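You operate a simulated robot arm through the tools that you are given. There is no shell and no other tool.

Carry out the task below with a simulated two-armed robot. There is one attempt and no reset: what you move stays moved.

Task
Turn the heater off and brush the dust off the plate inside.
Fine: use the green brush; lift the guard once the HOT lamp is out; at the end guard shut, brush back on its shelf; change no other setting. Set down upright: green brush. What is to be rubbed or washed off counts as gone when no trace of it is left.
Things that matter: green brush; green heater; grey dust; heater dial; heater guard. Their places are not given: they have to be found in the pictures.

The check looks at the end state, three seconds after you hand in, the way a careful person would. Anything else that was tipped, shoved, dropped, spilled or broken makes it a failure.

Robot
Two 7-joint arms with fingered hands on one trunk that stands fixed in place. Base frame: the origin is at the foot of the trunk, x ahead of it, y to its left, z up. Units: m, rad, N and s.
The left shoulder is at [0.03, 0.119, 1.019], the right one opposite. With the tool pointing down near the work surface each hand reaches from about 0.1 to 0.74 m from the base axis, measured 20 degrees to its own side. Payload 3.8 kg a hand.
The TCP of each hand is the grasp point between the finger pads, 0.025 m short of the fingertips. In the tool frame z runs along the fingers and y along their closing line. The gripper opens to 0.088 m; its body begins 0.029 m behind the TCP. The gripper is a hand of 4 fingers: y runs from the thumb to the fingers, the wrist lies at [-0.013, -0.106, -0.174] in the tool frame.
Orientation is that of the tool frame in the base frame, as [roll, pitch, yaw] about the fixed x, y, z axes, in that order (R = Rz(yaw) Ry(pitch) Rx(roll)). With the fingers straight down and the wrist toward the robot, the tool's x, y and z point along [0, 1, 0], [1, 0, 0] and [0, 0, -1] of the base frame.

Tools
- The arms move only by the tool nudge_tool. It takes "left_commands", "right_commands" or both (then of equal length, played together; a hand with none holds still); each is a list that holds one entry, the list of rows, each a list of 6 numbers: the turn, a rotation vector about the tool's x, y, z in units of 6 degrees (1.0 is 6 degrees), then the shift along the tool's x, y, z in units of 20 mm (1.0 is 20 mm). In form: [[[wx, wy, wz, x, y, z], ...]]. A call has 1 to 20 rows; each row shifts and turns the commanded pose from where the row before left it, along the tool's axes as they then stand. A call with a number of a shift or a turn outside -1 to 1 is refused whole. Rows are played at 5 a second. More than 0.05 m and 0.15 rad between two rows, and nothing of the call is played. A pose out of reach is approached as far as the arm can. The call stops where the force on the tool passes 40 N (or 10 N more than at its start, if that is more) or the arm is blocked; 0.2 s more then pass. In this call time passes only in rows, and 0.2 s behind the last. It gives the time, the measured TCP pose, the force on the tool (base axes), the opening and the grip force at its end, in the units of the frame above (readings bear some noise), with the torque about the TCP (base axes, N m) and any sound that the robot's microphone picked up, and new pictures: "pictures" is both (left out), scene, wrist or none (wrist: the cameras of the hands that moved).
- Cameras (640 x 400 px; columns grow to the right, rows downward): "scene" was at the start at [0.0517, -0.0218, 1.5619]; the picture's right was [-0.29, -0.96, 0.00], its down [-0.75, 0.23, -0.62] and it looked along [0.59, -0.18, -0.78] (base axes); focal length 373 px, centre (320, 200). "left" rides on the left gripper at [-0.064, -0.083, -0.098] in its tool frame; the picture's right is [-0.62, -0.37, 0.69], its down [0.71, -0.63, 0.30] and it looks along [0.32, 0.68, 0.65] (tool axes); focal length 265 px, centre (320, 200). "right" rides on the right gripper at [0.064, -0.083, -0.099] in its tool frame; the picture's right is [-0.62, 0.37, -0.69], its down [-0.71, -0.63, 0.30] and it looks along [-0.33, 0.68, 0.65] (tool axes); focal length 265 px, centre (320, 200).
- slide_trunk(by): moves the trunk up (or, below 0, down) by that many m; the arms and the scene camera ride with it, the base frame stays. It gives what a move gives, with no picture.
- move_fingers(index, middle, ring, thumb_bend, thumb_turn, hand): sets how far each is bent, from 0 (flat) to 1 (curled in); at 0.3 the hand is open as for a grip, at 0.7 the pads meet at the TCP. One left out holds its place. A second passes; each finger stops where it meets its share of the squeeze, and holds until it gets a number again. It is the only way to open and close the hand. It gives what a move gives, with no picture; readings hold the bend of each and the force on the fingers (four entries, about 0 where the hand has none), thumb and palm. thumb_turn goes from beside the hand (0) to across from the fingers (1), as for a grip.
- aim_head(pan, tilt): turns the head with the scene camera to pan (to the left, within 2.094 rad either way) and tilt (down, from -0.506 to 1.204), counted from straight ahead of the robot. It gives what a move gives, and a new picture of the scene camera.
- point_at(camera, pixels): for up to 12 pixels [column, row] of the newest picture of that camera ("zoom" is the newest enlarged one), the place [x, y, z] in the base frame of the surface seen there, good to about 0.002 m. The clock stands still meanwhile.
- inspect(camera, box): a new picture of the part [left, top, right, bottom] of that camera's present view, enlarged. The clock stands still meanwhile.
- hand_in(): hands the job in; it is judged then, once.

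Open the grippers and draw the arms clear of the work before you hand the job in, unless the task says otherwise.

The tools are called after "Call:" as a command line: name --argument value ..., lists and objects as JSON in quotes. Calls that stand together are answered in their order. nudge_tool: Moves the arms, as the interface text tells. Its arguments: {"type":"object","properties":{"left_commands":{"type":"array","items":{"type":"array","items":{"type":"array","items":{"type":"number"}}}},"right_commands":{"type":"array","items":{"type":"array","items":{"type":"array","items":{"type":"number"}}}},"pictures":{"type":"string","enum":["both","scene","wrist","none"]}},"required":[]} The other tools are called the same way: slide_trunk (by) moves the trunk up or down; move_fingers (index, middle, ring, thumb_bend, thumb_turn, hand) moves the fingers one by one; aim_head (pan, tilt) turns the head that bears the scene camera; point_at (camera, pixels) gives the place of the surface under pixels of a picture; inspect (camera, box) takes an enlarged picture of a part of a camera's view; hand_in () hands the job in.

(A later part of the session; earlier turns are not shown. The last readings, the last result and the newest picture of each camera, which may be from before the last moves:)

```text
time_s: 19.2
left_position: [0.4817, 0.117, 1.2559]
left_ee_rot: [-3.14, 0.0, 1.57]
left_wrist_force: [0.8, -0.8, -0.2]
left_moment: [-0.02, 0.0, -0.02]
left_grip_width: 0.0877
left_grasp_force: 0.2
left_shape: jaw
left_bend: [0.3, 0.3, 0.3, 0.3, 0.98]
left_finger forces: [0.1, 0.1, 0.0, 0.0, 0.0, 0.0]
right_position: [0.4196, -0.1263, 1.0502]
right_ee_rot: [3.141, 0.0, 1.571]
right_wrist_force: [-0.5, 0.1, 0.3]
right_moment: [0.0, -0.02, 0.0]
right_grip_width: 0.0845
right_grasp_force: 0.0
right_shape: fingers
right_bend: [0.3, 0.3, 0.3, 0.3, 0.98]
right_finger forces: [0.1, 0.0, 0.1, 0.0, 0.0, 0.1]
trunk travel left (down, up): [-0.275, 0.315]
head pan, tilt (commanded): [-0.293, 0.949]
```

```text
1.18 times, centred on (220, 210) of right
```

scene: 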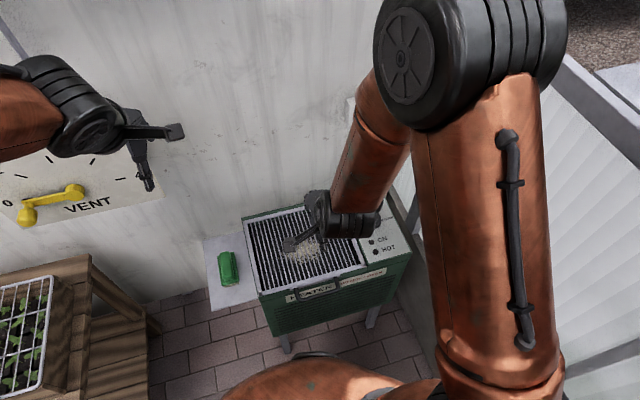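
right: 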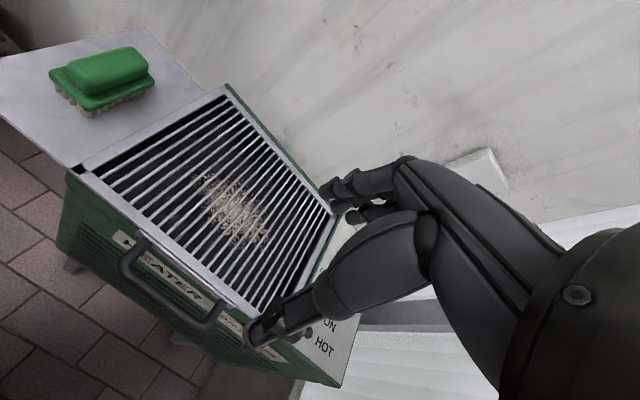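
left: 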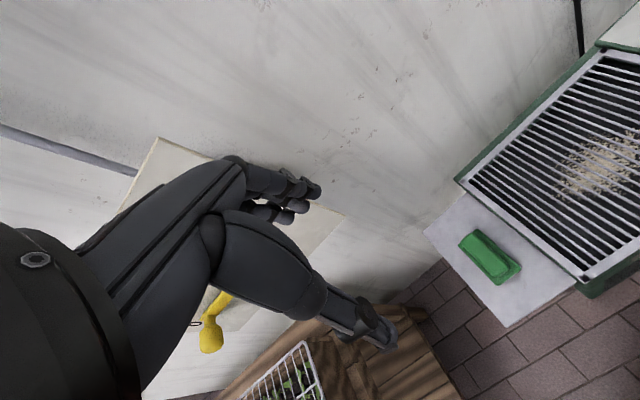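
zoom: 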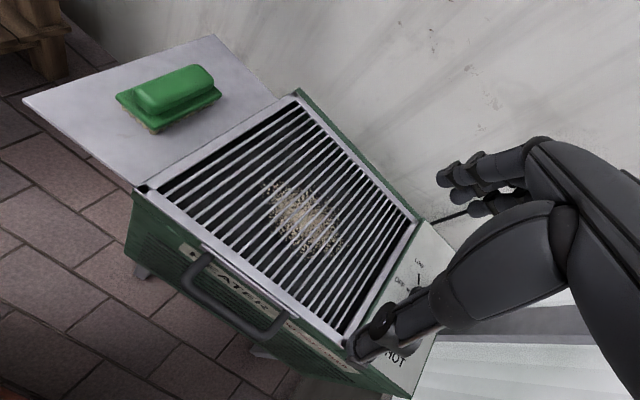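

HOT is dark too, so the heater has cooled. Before bringing the right hand to the handle I check where the robot's own trunk front is, at scene (310,380).

Call:
point_at --camera "scene" --pixels '[[310, 365], [310, 385], [250, 390], [400, 385], [350, 358], [302, 245]]'

Call:
nudge_tool --right_commands '[[[0, 0, -1, 0, 0, 1], [0, 0, -1, 0, 0, 1], [0, 0, -1, 0, 0, 1], [0, 0, -1, 0, 0, 1], [0, 0, -1, 0, 0, 1], [0, 0, -1, 0, 0, 1], [0, 0, 0, 0, -1, 1], [0, 0, 0, 0, -1, 1], [0, 0, 0, 0, -1, 1], [0, 0, 0, 0, -1, 1], [0, 0, 0, 0, -1, 1]]]' --pictures "both"

```text
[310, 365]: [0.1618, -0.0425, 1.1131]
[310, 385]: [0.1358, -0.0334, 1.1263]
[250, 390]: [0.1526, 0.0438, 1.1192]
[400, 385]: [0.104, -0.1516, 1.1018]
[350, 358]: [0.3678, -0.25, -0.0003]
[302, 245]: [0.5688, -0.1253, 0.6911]
```

```text
time_s: 21.6
left_position: [0.4809, 0.116, 1.2563]
left_ee_rot: [-3.142, -0.001, 1.571]
left_wrist_force: [0.3, -1.0, 0.0]
left_moment: [-0.01, 0.01, 0.0]
left_grip_width: 0.0878
left_grasp_force: 0.1
left_shape: jaw
left_bend: [0.3, 0.3, 0.3, 0.3, 0.98]
left_finger forces: [0.0, 0.0, 0.0, 0.1, 0.1, 0.1]
right_position: [0.3402, -0.1851, 0.8311]
right_ee_rot: [3.139, 0.0, 2.201]
right_wrist_force: [-0.3, 0.4, 0.2]
right_moment: [-0.02, 0.0, 0.01]
right_grip_width: 0.0845
right_grasp_force: 0.1
right_shape: fingers
right_bend: [0.3, 0.3, 0.3, 0.3, 0.98]
right_finger forces: [0.0, 0.0, 0.1, 0.0, 0.1, 0.0]
trunk travel left (down, up): [-0.275, 0.315]
head pan, tilt (commanded): [-0.293, 0.949]
```

scene: 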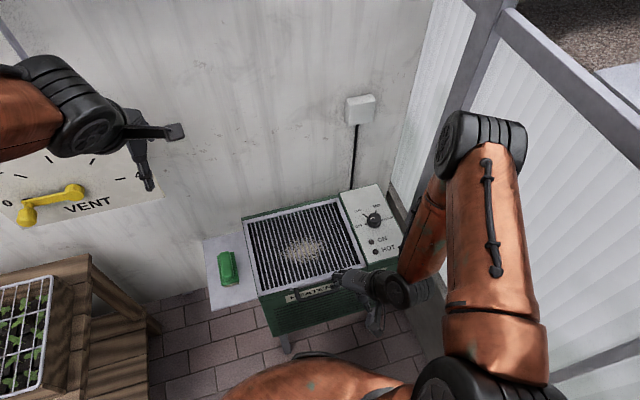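
right: 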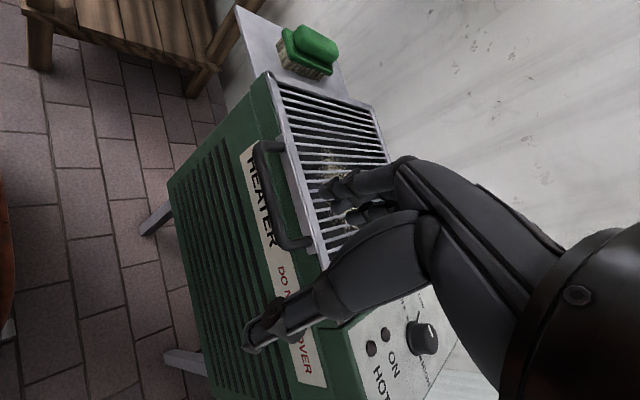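

The hand is at (0.34,-0.185,0.83), yawed 36°. I pitch it up so that the fingers point forward and 30° down, toward the handle.

Call:
nudge_tool --right_commands '[[[-1, 0, 0, 0, 0, 0], [-1, 0, 0, 0, 0, 0], [-1, 0, 0, 0, 0, 0], [-1, 0, 0, 0, 0, 0], [-1, 0, 0, 0, 0, 0], [-1, 0, 0, 0, 0, 0], [-1, 0, 0, 0, 0, 0], [-1, 0, 0, 0, 0, 0], [-1, 0, 0, 0, 0, 0], [-1, 0, 0, 0, 0, 0]]]' --pictures "both"

```text
time_s: 23.8
left_position: [0.4804, 0.1159, 1.256]
left_ee_rot: [-3.14, 0.001, 1.57]
left_wrist_force: [0.7, -0.4, -0.3]
left_moment: [0.02, -0.01, 0.02]
left_grip_width: 0.0877
left_grasp_force: 0.0
left_shape: jaw
left_bend: [0.3, 0.3, 0.3, 0.3, 0.98]
left_finger forces: [0.1, 0.0, 0.0, 0.0, 0.0, 0.0]
right_position: [0.3401, -0.1846, 0.8296]
right_ee_rot: [2.092, 0.0, 2.2]
right_wrist_force: [0.6, -0.4, -0.1]
right_moment: [0.02, -0.05, -0.02]
right_grip_width: 0.0844
right_grasp_force: 0.1
right_shape: fingers
right_bend: [0.3, 0.3, 0.3, 0.3, 0.98]
right_finger forces: [0.0, 0.0, 0.0, 0.1, 0.0, 0.1]
trunk travel left (down, up): [-0.275, 0.315]
head pan, tilt (commanded): [-0.293, 0.949]
```

scene: 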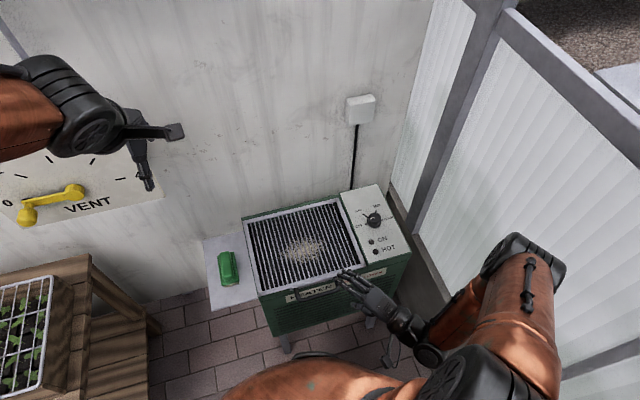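
right: 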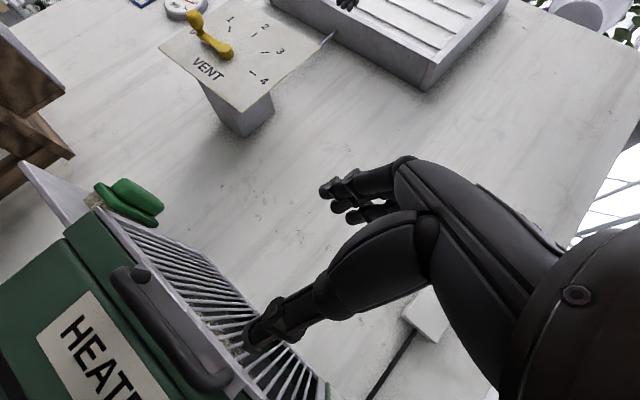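

Pose now points forward-down with thumb below and fingers above. I shift to a point 80 mm short of the bar on the approach line.

Call:
nudge_tool --right_commands '[[[0, 0, 0, 0.2025, -0.7075, 0.576], [0, 0, 0, 0.2025, -0.7075, 0.576], [0, 0, 0, 0.2025, -0.7075, 0.576], [0, 0, 0, 0.2025, -0.7075, 0.576]]]' --pictures "both"

Call:
inspect --camera "scene" --box '[270, 250, 410, 350]'

```text
time_s: 24.8
left_position: [0.4812, 0.1174, 1.2557]
left_ee_rot: [-3.14, 0.001, 1.573]
left_wrist_force: [0.4, 0.2, -0.9]
left_moment: [0.01, -0.01, 0.03]
left_grip_width: 0.0873
left_grasp_force: 0.1
left_shape: jaw
left_bend: [0.3, 0.3, 0.3, 0.3, 0.98]
left_finger forces: [0.0, 0.1, 0.0, 0.1, 0.0, 0.0]
right_position: [0.3398, -0.165, 0.7581]
right_ee_rot: [2.093, -0.001, 2.201]
right_wrist_force: [-0.5, -1.0, -1.0]
right_moment: [0.01, 0.01, -0.03]
right_grip_width: 0.0844
right_grasp_force: 0.0
right_shape: fingers
right_bend: [0.3, 0.3, 0.3, 0.3, 0.98]
right_finger forces: [0.0, 0.1, 0.0, 0.0, 0.2, 0.0]
trunk travel left (down, up): [-0.275, 0.315]
head pan, tilt (commanded): [-0.293, 0.949]
```

scene: 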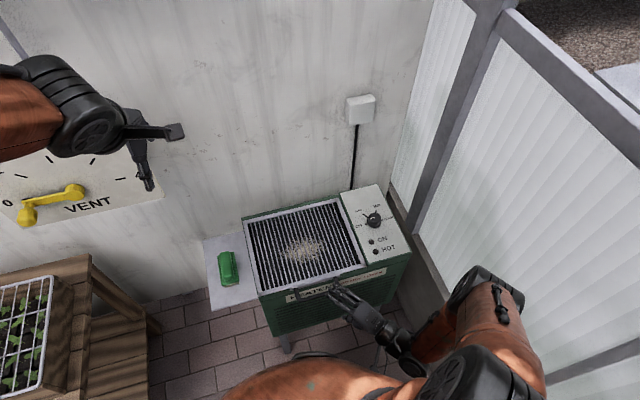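
right: 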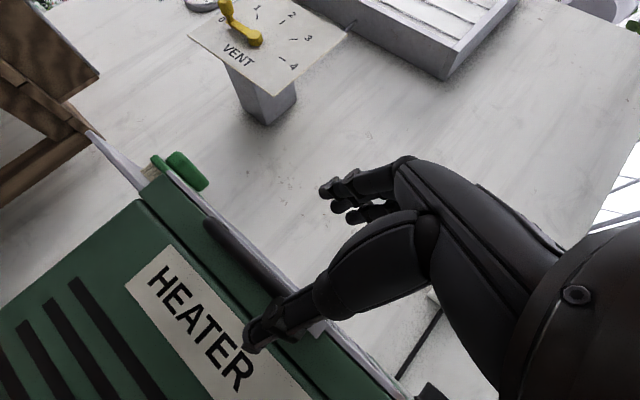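

```text
4.00 times, centred on (340, 300) of scene
```

zoom: 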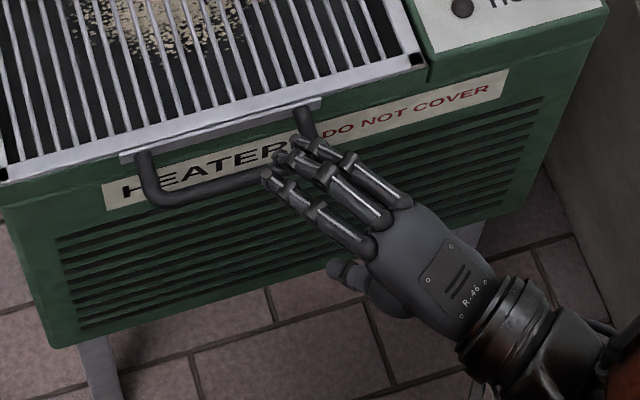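

The fingers head for the middle of the bar. I advance 60 mm along the fingers and check.

Call:
nudge_tool --right_commands '[[[0, 0, 0, 0, 0, 1], [0, 0, 0, 0, 0, 1], [0, 0, 0, 0, 0, 1]]]' --pictures "both"

Call:
inspect --camera "scene" --box '[270, 250, 410, 350]'

Call:
inspect --camera "right" --box '[190, 150, 430, 370]'

```text
time_s: 25.6
left_position: [0.4805, 0.1169, 1.2567]
left_ee_rot: [-3.14, 0.0, 1.57]
left_wrist_force: [0.2, -0.2, -0.2]
left_moment: [-0.01, -0.02, -0.01]
left_grip_width: 0.0875
left_grasp_force: 0.1
left_shape: jaw
left_bend: [0.3, 0.3, 0.3, 0.3, 0.98]
left_finger forces: [0.1, 0.0, 0.0, 0.1, 0.0, 0.1]
right_position: [0.3755, -0.1395, 0.7333]
right_ee_rot: [2.093, -0.001, 2.2]
right_wrist_force: [0.6, 1.2, -0.3]
right_moment: [0.01, -0.03, -0.05]
right_grip_width: 0.0844
right_grasp_force: 0.0
right_shape: fingers
right_bend: [0.3, 0.3, 0.3, 0.3, 0.98]
right_finger forces: [0.1, 0.1, 0.0, 0.0, 0.1, 0.0]
right hand out of reach, approached as far as the arm can: row 3
trunk travel left (down, up): [-0.275, 0.315]
head pan, tilt (commanded): [-0.293, 0.949]
```

scene: 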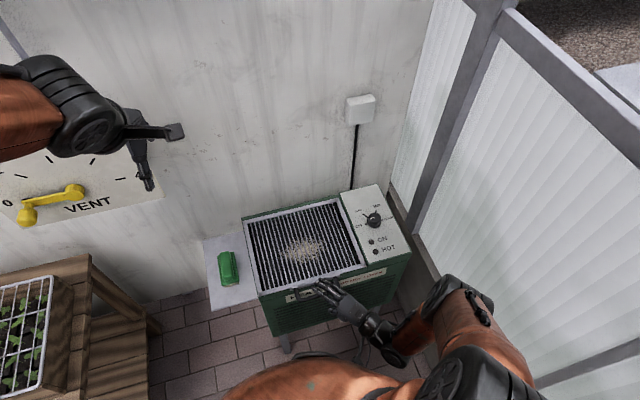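
right: 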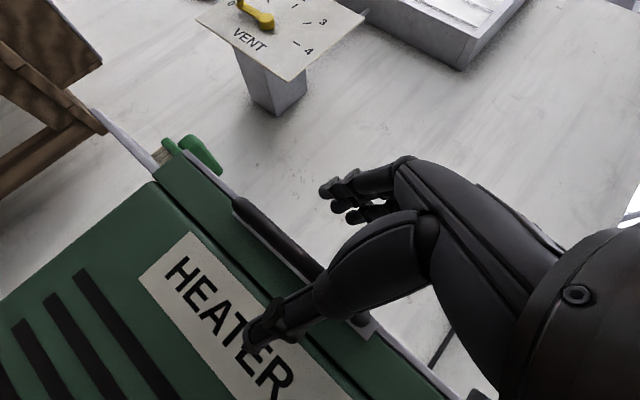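

```text
4.00 times, centred on (340, 300) of scene
```

zoom: 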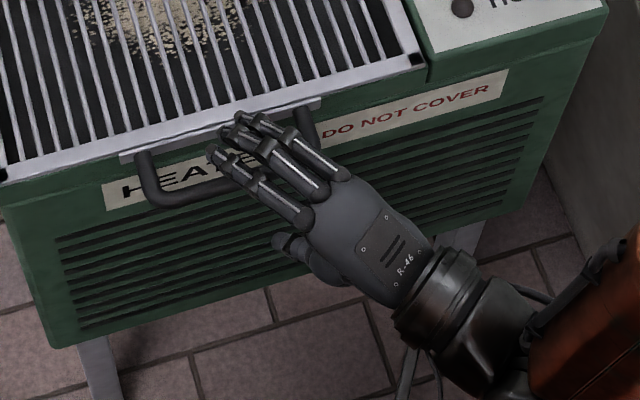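

```text
1.82 times, centred on (310, 260) of right
```

zoom: 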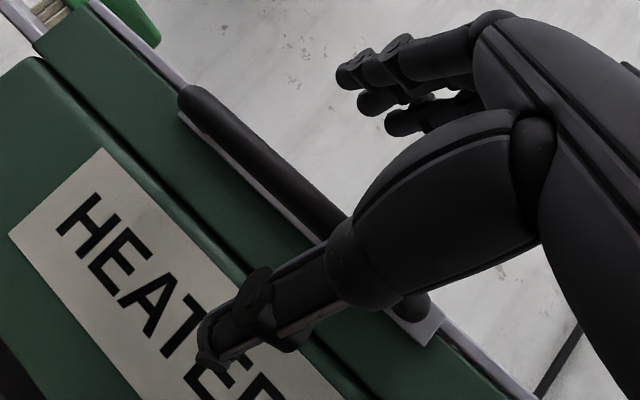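

Row 3 was limited by the arm's reach at this tilt: TCP (0.3755,-0.1395,0.7333). I tilt the fingers 12° further down, which should ease the wrist, and see whether the pose is reached.

Call:
nudge_tool --right_commands '[[[1, 0, 0, 0, 0, 0], [1, 0, 0, 0, 0, 0]]]' --pictures "wrist"

```text
time_s: 26.2
left_position: [0.4815, 0.1162, 1.2554]
left_ee_rot: [3.141, -0.001, 1.571]
left_wrist_force: [-0.6, -0.3, 0.2]
left_moment: [-0.01, -0.04, -0.02]
left_grip_width: 0.0876
left_grasp_force: 0.0
left_shape: jaw
left_bend: [0.3, 0.3, 0.3, 0.3, 0.98]
left_finger forces: [0.1, 0.1, 0.0, 0.0, 0.0, 0.1]
right_position: [0.373, -0.1383, 0.7338]
right_ee_rot: [2.303, -0.001, 2.201]
right_wrist_force: [-0.3, 0.5, -0.8]
right_moment: [0.0, 0.01, 0.03]
right_grip_width: 0.0844
right_grasp_force: 0.1
right_shape: fingers
right_bend: [0.3, 0.3, 0.3, 0.3, 0.98]
right_finger forces: [0.0, 0.1, 0.0, 0.0, 0.0, 0.0]
trunk travel left (down, up): [-0.275, 0.315]
head pan, tilt (commanded): [-0.293, 0.949]
```

right: 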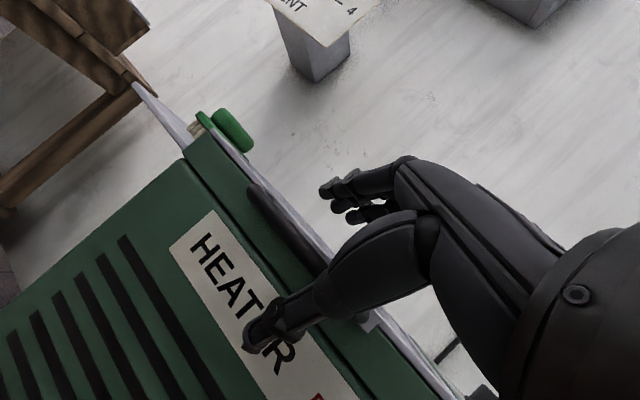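

The new tilt is held without limit. I advance the remaining 31 mm to put the bar at the grasp point.

Call:
nudge_tool --right_commands '[[[0, 0, 0, -0.05, 0.16, 0.77], [0, 0, 0, -0.05, 0.16, 0.77]]]' --pictures "both"

Call:
inspect --camera "scene" --box '[270, 250, 410, 350]'

Call:
inspect --camera "right" --box '[190, 150, 430, 370]'

```text
time_s: 26.8
left_position: [0.4817, 0.117, 1.2569]
left_ee_rot: [-3.141, 0.001, 1.571]
left_wrist_force: [-0.5, -0.2, -0.3]
left_moment: [-0.03, 0.0, -0.01]
left_grip_width: 0.0876
left_grasp_force: 0.0
left_shape: jaw
left_bend: [0.3, 0.3, 0.3, 0.3, 0.98]
left_finger forces: [0.1, 0.0, 0.0, 0.1, 0.0, 0.1]
right_position: [0.3975, -0.1248, 0.7169]
right_ee_rot: [2.301, -0.001, 2.2]
right_wrist_force: [0.2, -0.1, -0.8]
right_moment: [0.0, -0.01, 0.01]
right_grip_width: 0.0845
right_grasp_force: 0.1
right_shape: fingers
right_bend: [0.3, 0.3, 0.3, 0.3, 0.98]
right_finger forces: [0.0, 0.0, 0.0, 0.0, 0.1, 0.0]
trunk travel left (down, up): [-0.275, 0.315]
head pan, tilt (commanded): [-0.293, 0.949]
```

scene: 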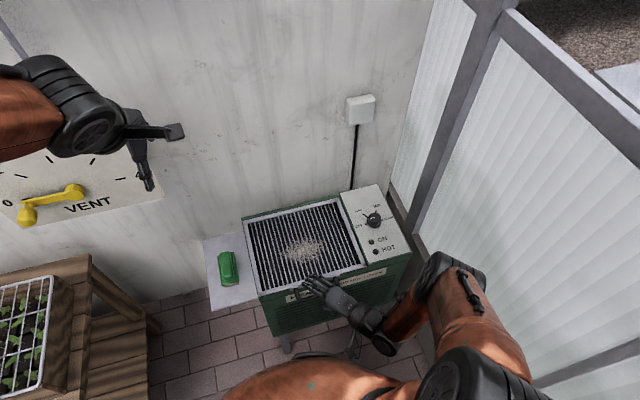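
right: 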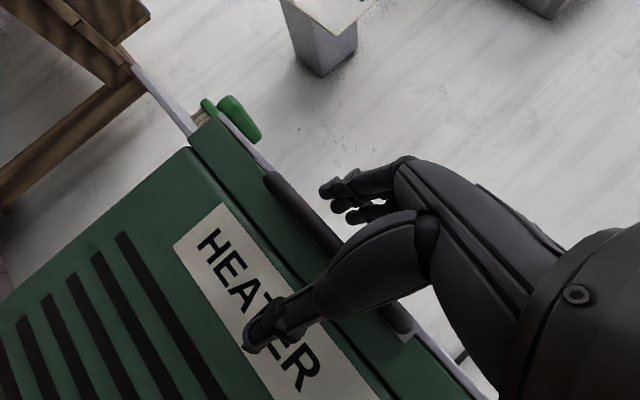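

```text
4.00 times, centred on (340, 300) of scene
```

zoom: 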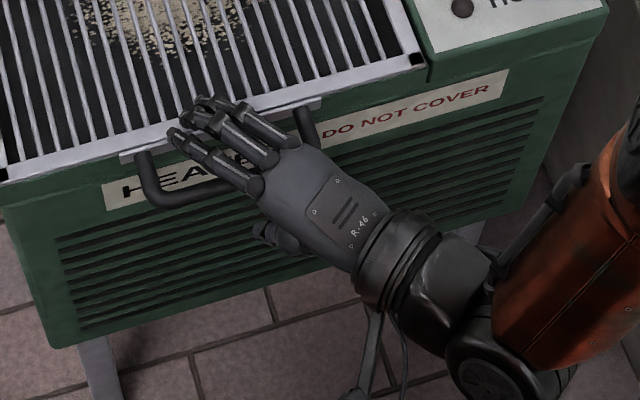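

```text
1.82 times, centred on (310, 260) of right
```

zoom: 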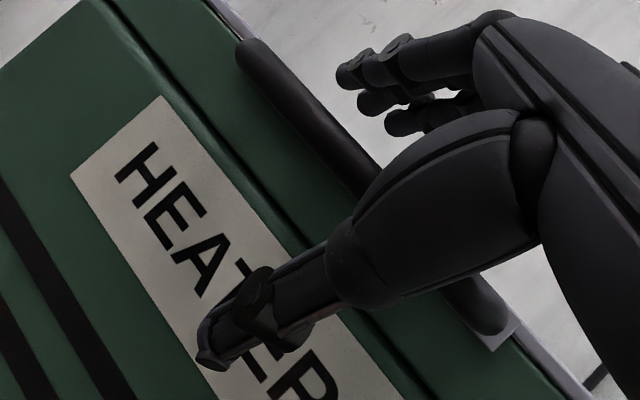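

The bar lies between thumb (below) and fingers (above). I close partly and check that the fingers go into the loop behind the bar.

Call:
move_fingers --hand "right" --index 0.55 --middle 0.55 --ring 0.55 --thumb_bend 0.55

Call:
inspect --camera "scene" --box '[270, 250, 410, 350]'

Call:
inspect --camera "right" --box '[190, 150, 430, 370]'

```text
time_s: 27.8
left_position: [0.4799, 0.1176, 1.2556]
left_ee_rot: [3.142, 0.002, 1.571]
left_wrist_force: [-0.2, -0.6, 0.1]
left_moment: [-0.02, 0.01, 0.0]
left_grip_width: 0.0878
left_grasp_force: 0.1
left_shape: jaw
left_bend: [0.3, 0.3, 0.3, 0.3, 0.98]
left_finger forces: [0.0, 0.1, 0.0, 0.1, 0.0, 0.0]
right_position: [0.3977, -0.1241, 0.7185]
right_ee_rot: [2.301, 0.001, 2.2]
right_wrist_force: [2.8, 2.2, 15.7]
right_moment: [0.17, -0.68, 0.11]
right_grip_width: 0.0311
right_grasp_force: 8.5
right_shape: fingers
right_bend: [0.55, 0.45, 0.46, 0.55, 0.98]
right_finger forces: [0.0, 10.3, 6.2, 0.0, 0.0, 0.1]
trunk travel left (down, up): [-0.275, 0.315]
head pan, tilt (commanded): [-0.293, 0.949]
```

```text
4.00 times, centred on (340, 300) of scene
```

zoom: 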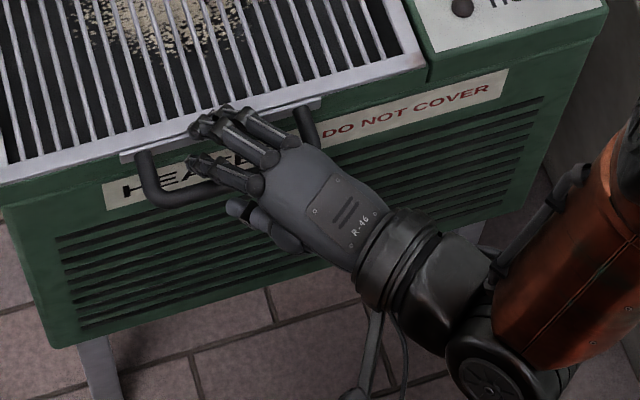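

```text
1.82 times, centred on (310, 260) of right
```

zoom: 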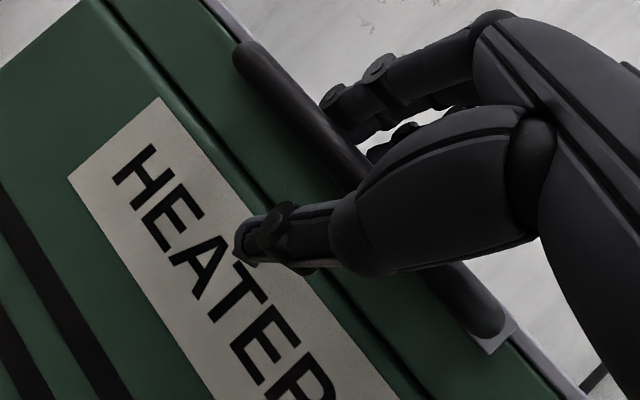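

Only the index dropped into the loop; middle and ring press on the guard's edge because of the 36° yaw (15.7 N). I open again, back off and reduce the yaw by about 24° so all fingers fit in the loop.

Call:
move_fingers --hand "right" --index 0.3 --middle 0.3 --ring 0.3 --thumb_bend 0.3

Call:
nudge_tool --right_commands '[[[0, 0, 0, 0, 0, -1], [0, 0, 0, 0, 0, -1], [0, -0.743, 0.669, 0, 0, 0], [0, -0.743, 0.669, 0, 0, 0], [0, -0.743, 0.669, 0, 0, 0], [0, -0.743, 0.669, 0, 0, 0]]]' --pictures "both"

```text
time_s: 28.8
left_position: [0.4814, 0.1162, 1.2566]
left_ee_rot: [-3.14, 0.001, 1.571]
left_wrist_force: [0.3, -0.8, 0.6]
left_moment: [-0.01, -0.02, -0.02]
left_grip_width: 0.0874
left_grasp_force: 0.1
left_shape: jaw
left_bend: [0.3, 0.3, 0.3, 0.3, 0.98]
left_finger forces: [0.0, 0.1, 0.0, 0.0, 0.0, 0.0]
right_position: [0.3974, -0.1238, 0.7191]
right_ee_rot: [2.302, 0.0, 2.198]
right_wrist_force: [0.5, 0.3, -0.6]
right_moment: [0.01, -0.01, -0.01]
right_grip_width: 0.0844
right_grasp_force: 0.1
right_shape: fingers
right_bend: [0.3, 0.3, 0.3, 0.3, 0.98]
right_finger forces: [0.0, 0.0, 0.1, 0.0, 0.0, 0.0]
trunk travel left (down, up): [-0.275, 0.315]
head pan, tilt (commanded): [-0.293, 0.949]
```

```text
time_s: 30.2
left_position: [0.4816, 0.1174, 1.2562]
left_ee_rot: [3.141, -0.001, 1.571]
left_wrist_force: [-0.3, 0.4, 0.7]
left_moment: [0.01, 0.01, -0.03]
left_grip_width: 0.0878
left_grasp_force: 0.0
left_shape: jaw
left_bend: [0.3, 0.3, 0.3, 0.3, 0.98]
left_finger forces: [0.0, 0.1, 0.1, 0.0, 0.1, 0.0]
right_position: [0.3735, -0.1412, 0.7441]
right_ee_rot: [2.304, -0.002, 1.781]
right_wrist_force: [0.4, -0.2, 0.8]
right_moment: [0.01, 0.03, 0.02]
right_grip_width: 0.0843
right_grasp_force: 0.0
right_shape: fingers
right_bend: [0.3, 0.3, 0.3, 0.3, 0.98]
right_finger forces: [0.1, 0.0, 0.0, 0.0, 0.1, 0.1]
trunk travel left (down, up): [-0.275, 0.315]
head pan, tilt (commanded): [-0.293, 0.949]
```

scene: 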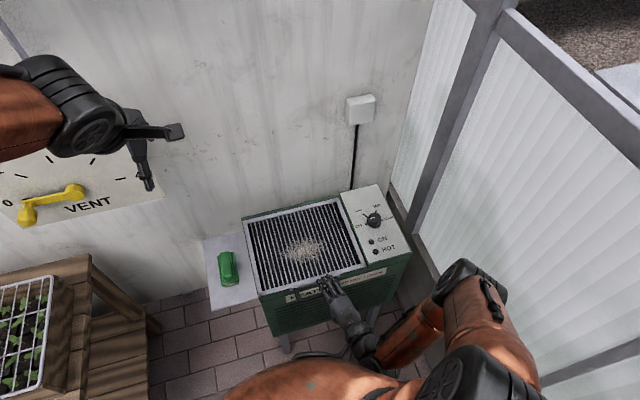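
right: 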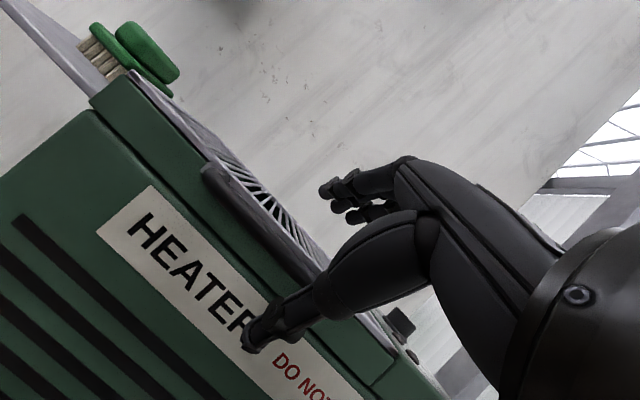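

Yaw is now 12°. I move in so the bar lies about 10 mm beyond the grasp point, leaving the fingertips clear of the guard's edge.

Call:
nudge_tool --right_commands '[[[0, 0, 0, 0.3, -0.055, 0.66], [0, 0, 0, 0.3, -0.055, 0.66]]]' --pictures "both"

Call:
move_fingers --hand "right" --index 0.52 --middle 0.52 --ring 0.52 --thumb_bend 0.45

Call:
inspect --camera "scene" --box '[270, 250, 410, 350]'

Call:
inspect --camera "right" --box '[190, 150, 430, 370]'

```text
time_s: 30.8
left_position: [0.4807, 0.1178, 1.2552]
left_ee_rot: [3.141, 0.0, 1.571]
left_wrist_force: [-0.5, -0.4, 0.3]
left_moment: [0.04, 0.03, 0.01]
left_grip_width: 0.0875
left_grasp_force: 0.0
left_shape: jaw
left_bend: [0.3, 0.3, 0.3, 0.3, 0.98]
left_finger forces: [0.0, 0.1, 0.0, 0.1, 0.0, 0.0]
right_position: [0.3881, -0.1271, 0.7253]
right_ee_rot: [2.302, -0.001, 1.781]
right_wrist_force: [0.3, -0.3, 0.4]
right_moment: [0.03, 0.02, 0.08]
right_grip_width: 0.0843
right_grasp_force: 0.0
right_shape: fingers
right_bend: [0.3, 0.3, 0.3, 0.3, 0.98]
right_finger forces: [0.1, 0.0, 0.1, 0.0, 0.0, 0.0]
trunk travel left (down, up): [-0.275, 0.315]
head pan, tilt (commanded): [-0.293, 0.949]
```

scene: 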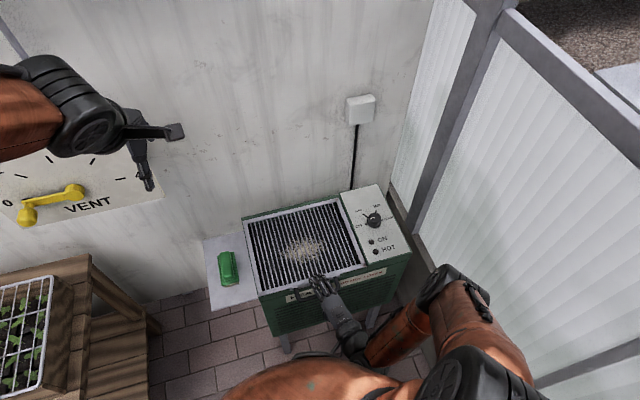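
right: 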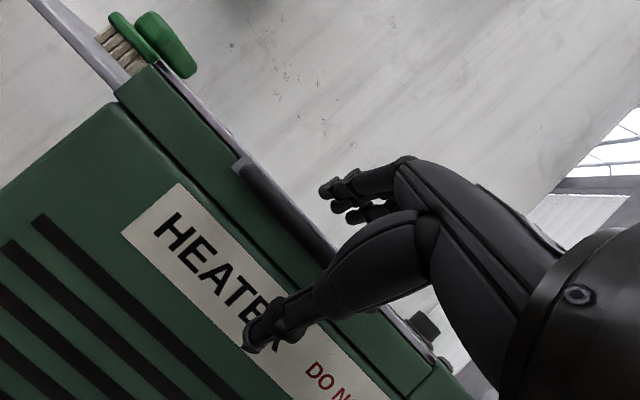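

```text
time_s: 31.8
left_position: [0.4809, 0.1171, 1.2563]
left_ee_rot: [-3.141, 0.0, 1.572]
left_wrist_force: [0.7, 0.2, -0.5]
left_moment: [-0.01, -0.02, 0.02]
left_grip_width: 0.0877
left_grasp_force: 0.1
left_shape: jaw
left_bend: [0.3, 0.3, 0.3, 0.3, 0.98]
left_finger forces: [0.0, 0.0, 0.0, 0.0, 0.1, 0.0]
right_position: [0.3882, -0.1267, 0.725]
right_ee_rot: [2.301, -0.001, 1.78]
right_wrist_force: [0.5, 0.6, -0.2]
right_moment: [0.03, 0.0, 0.0]
right_grip_width: 0.0453
right_grasp_force: 0.1
right_shape: fingers
right_bend: [0.52, 0.52, 0.52, 0.45, 0.98]
right_finger forces: [0.0, 0.0, 0.0, 0.0, 0.1, 0.0]
trunk travel left (down, up): [-0.275, 0.315]
head pan, tilt (commanded): [-0.293, 0.949]
```

```text
4.00 times, centred on (340, 300) of scene
```

zoom: 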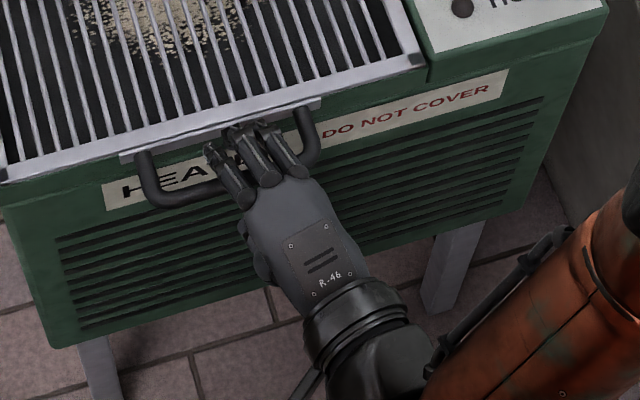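

```text
1.82 times, centred on (310, 260) of right
```

zoom: 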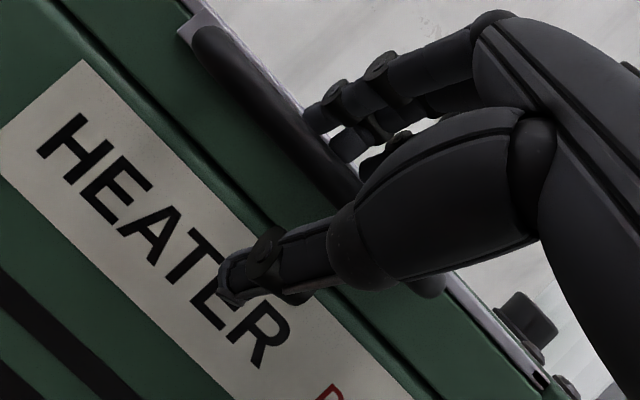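

All three fingers are in the loop without contact. I close to hold the bar.

Call:
move_fingers --hand "right" --index 0.62 --middle 0.62 --ring 0.62 --thumb_bend 0.62

Call:
inspect --camera "right" --box '[190, 150, 430, 370]'

```text
time_s: 32.8
left_position: [0.4811, 0.1165, 1.2555]
left_ee_rot: [3.14, -0.001, 1.572]
left_wrist_force: [0.4, -0.1, 0.2]
left_moment: [-0.01, 0.0, 0.03]
left_grip_width: 0.0876
left_grasp_force: 0.0
left_shape: jaw
left_bend: [0.3, 0.3, 0.3, 0.3, 0.98]
left_finger forces: [0.1, 0.0, 0.0, 0.0, 0.0, 0.0]
right_position: [0.3876, -0.1258, 0.7242]
right_ee_rot: [2.301, 0.0, 1.779]
right_wrist_force: [-0.4, 0.1, -0.3]
right_moment: [0.0, 0.0, 0.0]
right_grip_width: 0.0163
right_grasp_force: 0.1
right_shape: fingers
right_bend: [0.62, 0.62, 0.62, 0.62, 0.98]
right_finger forces: [0.2, 0.0, 0.0, 0.0, 0.0, 0.0]
trunk travel left (down, up): [-0.275, 0.315]
head pan, tilt (commanded): [-0.293, 0.949]
```

```text
1.82 times, centred on (310, 260) of right
```

zoom: 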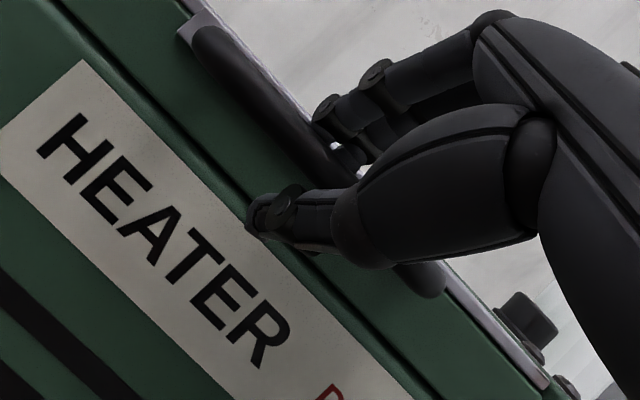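

The bar is loosely caged (16 mm gap, no force). I close to a light grip so it can't slip out; the round bar can still turn between the pads.

Call:
move_fingers --hand "right" --index 0.7 --middle 0.7 --ring 0.7 --thumb_bend 0.7

Call:
inspect --camera "right" --box '[190, 150, 430, 370]'

Call:
inspect --camera "scene" --box '[230, 180, 430, 320]'

```text
time_s: 33.8
left_position: [0.4808, 0.1173, 1.256]
left_ee_rot: [3.141, 0.0, 1.571]
left_wrist_force: [-0.7, -0.4, -1.0]
left_moment: [0.01, 0.02, 0.04]
left_grip_width: 0.0875
left_grasp_force: 0.1
left_shape: jaw
left_bend: [0.3, 0.3, 0.3, 0.3, 0.98]
left_finger forces: [0.1, 0.0, 0.0, 0.0, 0.1, 0.0]
right_position: [0.3894, -0.1273, 0.7254]
right_ee_rot: [2.302, -0.001, 1.782]
right_wrist_force: [6.3, 1.3, 3.8]
right_moment: [-0.02, -0.08, 0.03]
right_grip_width: 0.0051
right_grasp_force: 4.2
right_shape: fingers
right_bend: [0.64, 0.68, 0.68, 0.7, 0.98]
right_finger forces: [4.8, 1.6, 1.4, 0.0, 0.1, 0.0]
trunk travel left (down, up): [-0.275, 0.315]
head pan, tilt (commanded): [-0.293, 0.949]
```

```text
1.82 times, centred on (310, 260) of right
```

zoom: 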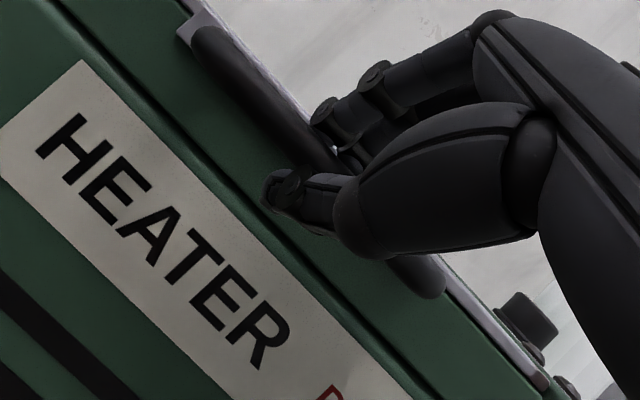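

```text
2.86 times, centred on (330, 250) of scene
```

zoom: 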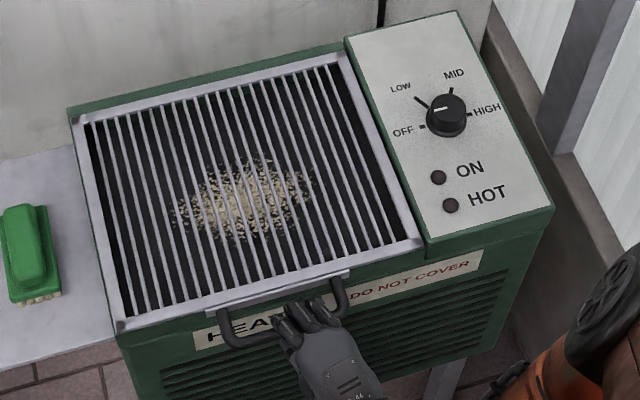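

The curled fingers hook the bar and the thumb sits below it. I begin lifting along the hinge arc (axis near x 0.68, z 0.72), 12° first, watching force.

Call:
nudge_tool --right_commands '[[[0, 0, 0, -0.007, 0.76, -0.641], [0, 0, 0, -0.022, 0.802, -0.587], [0, 0, 0, -0.036, 0.84, -0.531]]]' --pictures "both"

Call:
inspect --camera "scene" --box '[230, 180, 430, 320]'

Call:
inspect --camera "right" --box '[190, 150, 430, 370]'

```text
time_s: 34.6
left_position: [0.4817, 0.1168, 1.2554]
left_ee_rot: [-3.139, 0.0, 1.57]
left_wrist_force: [0.2, -0.1, 0.3]
left_moment: [0.0, -0.01, -0.03]
left_grip_width: 0.0876
left_grasp_force: 0.0
left_shape: jaw
left_bend: [0.3, 0.3, 0.3, 0.3, 0.98]
left_finger forces: [0.0, 0.1, 0.1, 0.1, 0.0, 0.0]
right_position: [0.3951, -0.1268, 0.7839]
right_ee_rot: [2.304, -0.002, 1.783]
right_wrist_force: [9.1, 1.9, -1.9]
right_moment: [0.05, 0.0, 0.03]
right_grip_width: 0.0049
right_grasp_force: 4.4
right_shape: fingers
right_bend: [0.64, 0.69, 0.69, 0.7, 0.98]
right_finger forces: [4.4, 2.2, 1.5, 0.1, 0.0, 0.0]
trunk travel left (down, up): [-0.275, 0.315]
head pan, tilt (commanded): [-0.293, 0.949]
```

scene: 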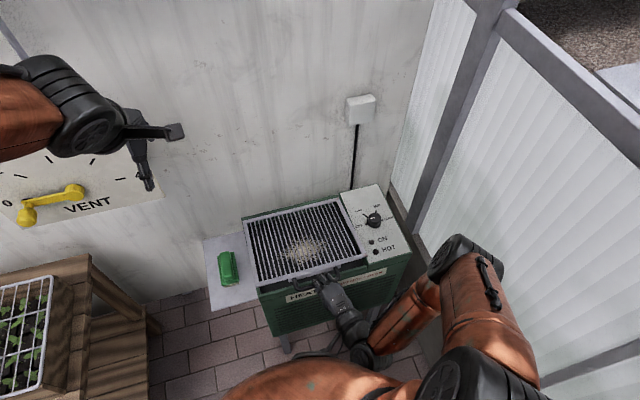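
right: 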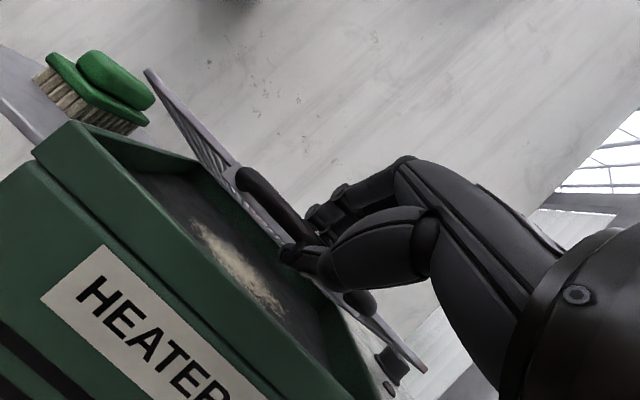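

```text
2.86 times, centred on (330, 250) of scene
```

zoom: 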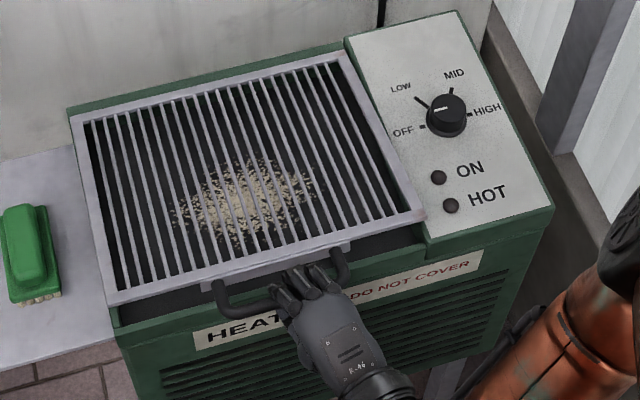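

```text
1.82 times, centred on (310, 260) of right
```

zoom: 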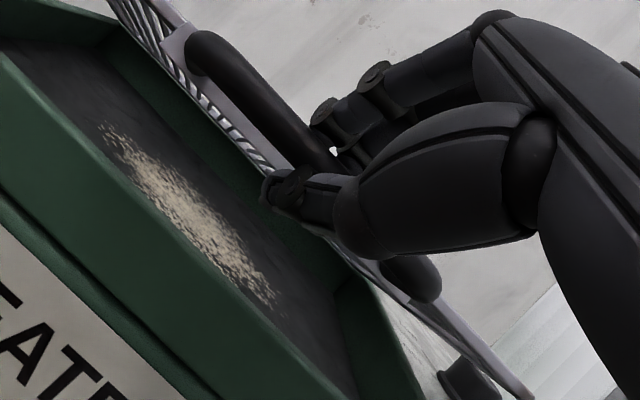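

The guard is rising, hooked well, with small force. I go on along the arc to about 36°.

Call:
nudge_tool --right_commands '[[[0, 0, 0, -0.05, 0.874, -0.472], [0, 0, 0, -0.064, 0.903, -0.411], [0, 0, 0, -0.078, 0.928, -0.348], [0, 0, 0, -0.091, 0.949, -0.282], [0, 0, 0, -0.104, 0.965, -0.216], [0, 0, 0, -0.116, 0.976, -0.149]]]' --pictures "both"

Call:
inspect --camera "scene" --box '[230, 160, 430, 320]'

Call:
inspect --camera "right" --box '[190, 150, 430, 370]'

```text
time_s: 36.0
left_position: [0.4826, 0.1179, 1.2546]
left_ee_rot: [3.14, -0.001, 1.57]
left_wrist_force: [0.0, -0.4, -0.1]
left_moment: [-0.02, 0.0, -0.01]
left_grip_width: 0.0875
left_grasp_force: 0.0
left_shape: jaw
left_bend: [0.3, 0.3, 0.3, 0.3, 0.98]
left_finger forces: [0.0, 0.0, 0.0, 0.0, 0.0, 0.1]
right_position: [0.4436, -0.1267, 0.8914]
right_ee_rot: [2.304, 0.0, 1.78]
right_wrist_force: [1.8, 0.4, -3.2]
right_moment: [-0.03, 0.01, -0.01]
right_grip_width: 0.0041
right_grasp_force: 1.9
right_shape: fingers
right_bend: [0.66, 0.69, 0.7, 0.68, 0.97]
right_finger forces: [2.3, 0.7, 0.1, 0.1, 1.5, 0.1]
trunk travel left (down, up): [-0.275, 0.315]
head pan, tilt (commanded): [-0.293, 0.949]
```

scene: 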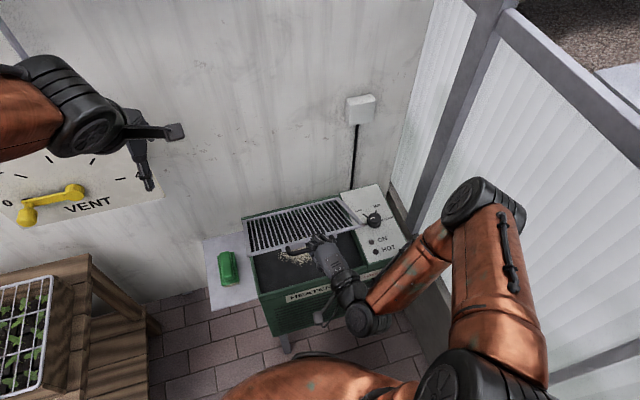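
right: 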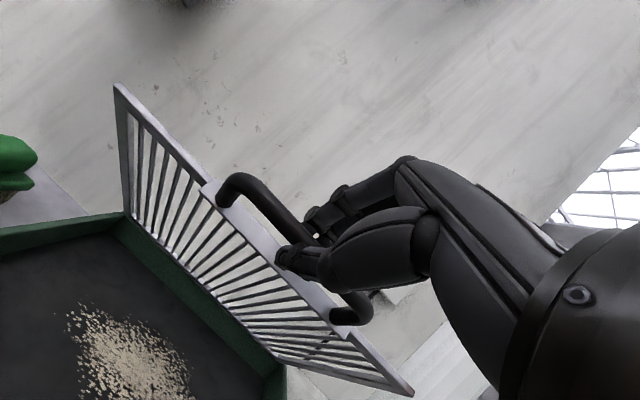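

```text
2.50 times, centred on (330, 240) of scene
```

zoom: 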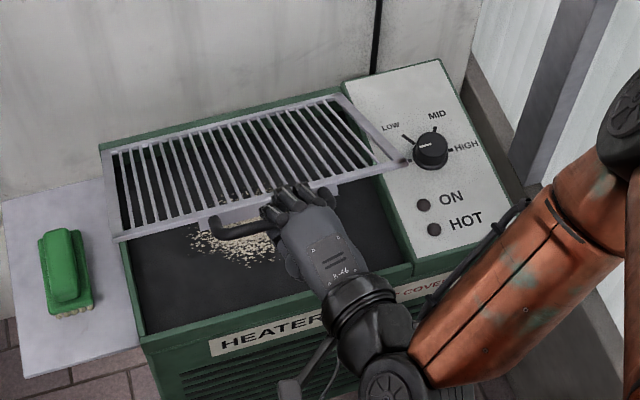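

```text
1.82 times, centred on (310, 260) of right
```

zoom: 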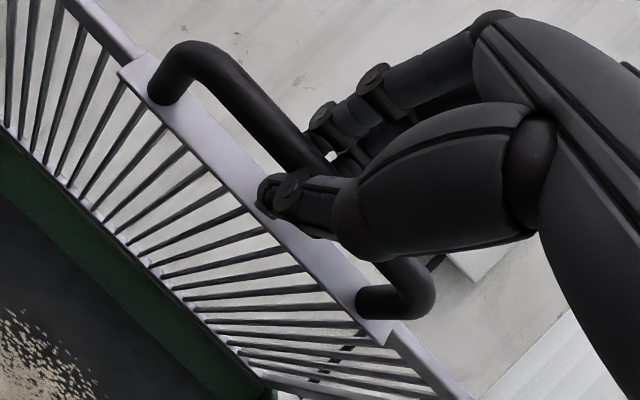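

The guard is at about 36° with low force, and the dust patch on the dark plate is visible. I continue to about 64°.

Call:
nudge_tool --right_commands '[[[0, 0, 0, -0.128, 0.983, -0.081], [0, 0, 0, -0.139, 0.984, -0.012], [0, 0, 0, -0.149, 0.981, 0.056], [0, 0, 0, -0.159, 0.974, 0.125], [0, 0, 0, -0.168, 0.961, 0.192], [0, 0, 0, -0.176, 0.944, 0.259], [0, 0, 0, -0.183, 0.922, 0.325]]]' --pictures "both"

Call:
inspect --camera "scene" --box '[230, 140, 430, 320]'

Call:
inspect --camera "right" --box '[190, 150, 430, 370]'

```text
time_s: 37.6
left_position: [0.4823, 0.1165, 1.2555]
left_ee_rot: [3.141, 0.0, 1.571]
left_wrist_force: [0.1, 0.5, 0.0]
left_moment: [0.01, 0.01, 0.0]
left_grip_width: 0.0878
left_grasp_force: 0.0
left_shape: jaw
left_bend: [0.3, 0.3, 0.3, 0.3, 0.98]
left_finger forces: [0.1, 0.0, 0.0, 0.0, 0.0, 0.0]
right_position: [0.5483, -0.1277, 0.9813]
right_ee_rot: [2.303, -0.001, 1.781]
right_wrist_force: [-0.3, 1.0, -2.3]
right_moment: [-0.04, 0.05, 0.01]
right_grip_width: 0.0032
right_grasp_force: 1.7
right_shape: fingers
right_bend: [0.68, 0.7, 0.7, 0.68, 0.97]
right_finger forces: [1.5, 0.0, 0.0, 0.0, 1.8, 0.0]
trunk travel left (down, up): [-0.275, 0.315]
head pan, tilt (commanded): [-0.293, 0.949]
```

scene: 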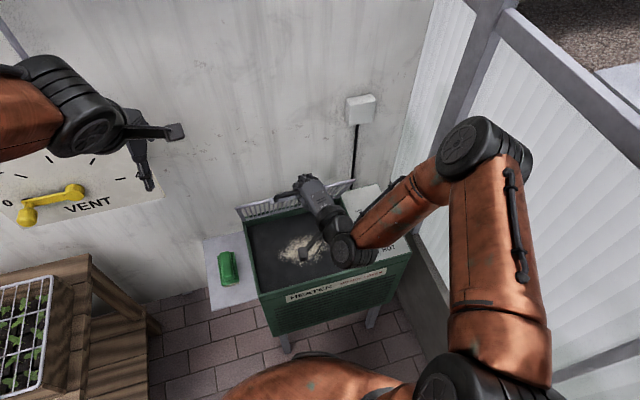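
right: 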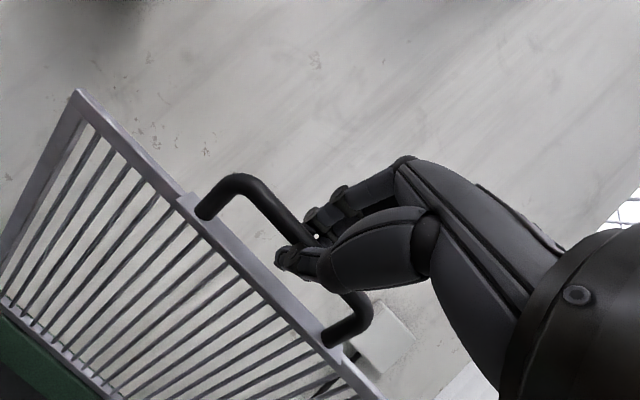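

```text
2.22 times, centred on (330, 230) of scene
```

zoom: 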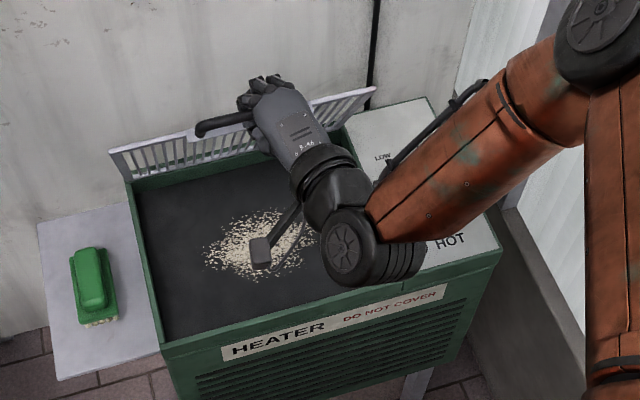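

```text
1.82 times, centred on (310, 260) of right
```

zoom: 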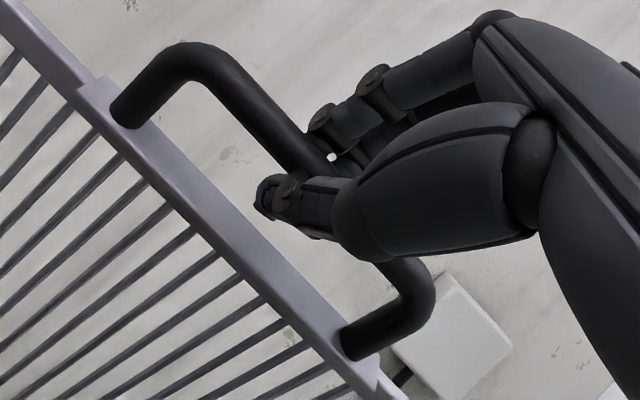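

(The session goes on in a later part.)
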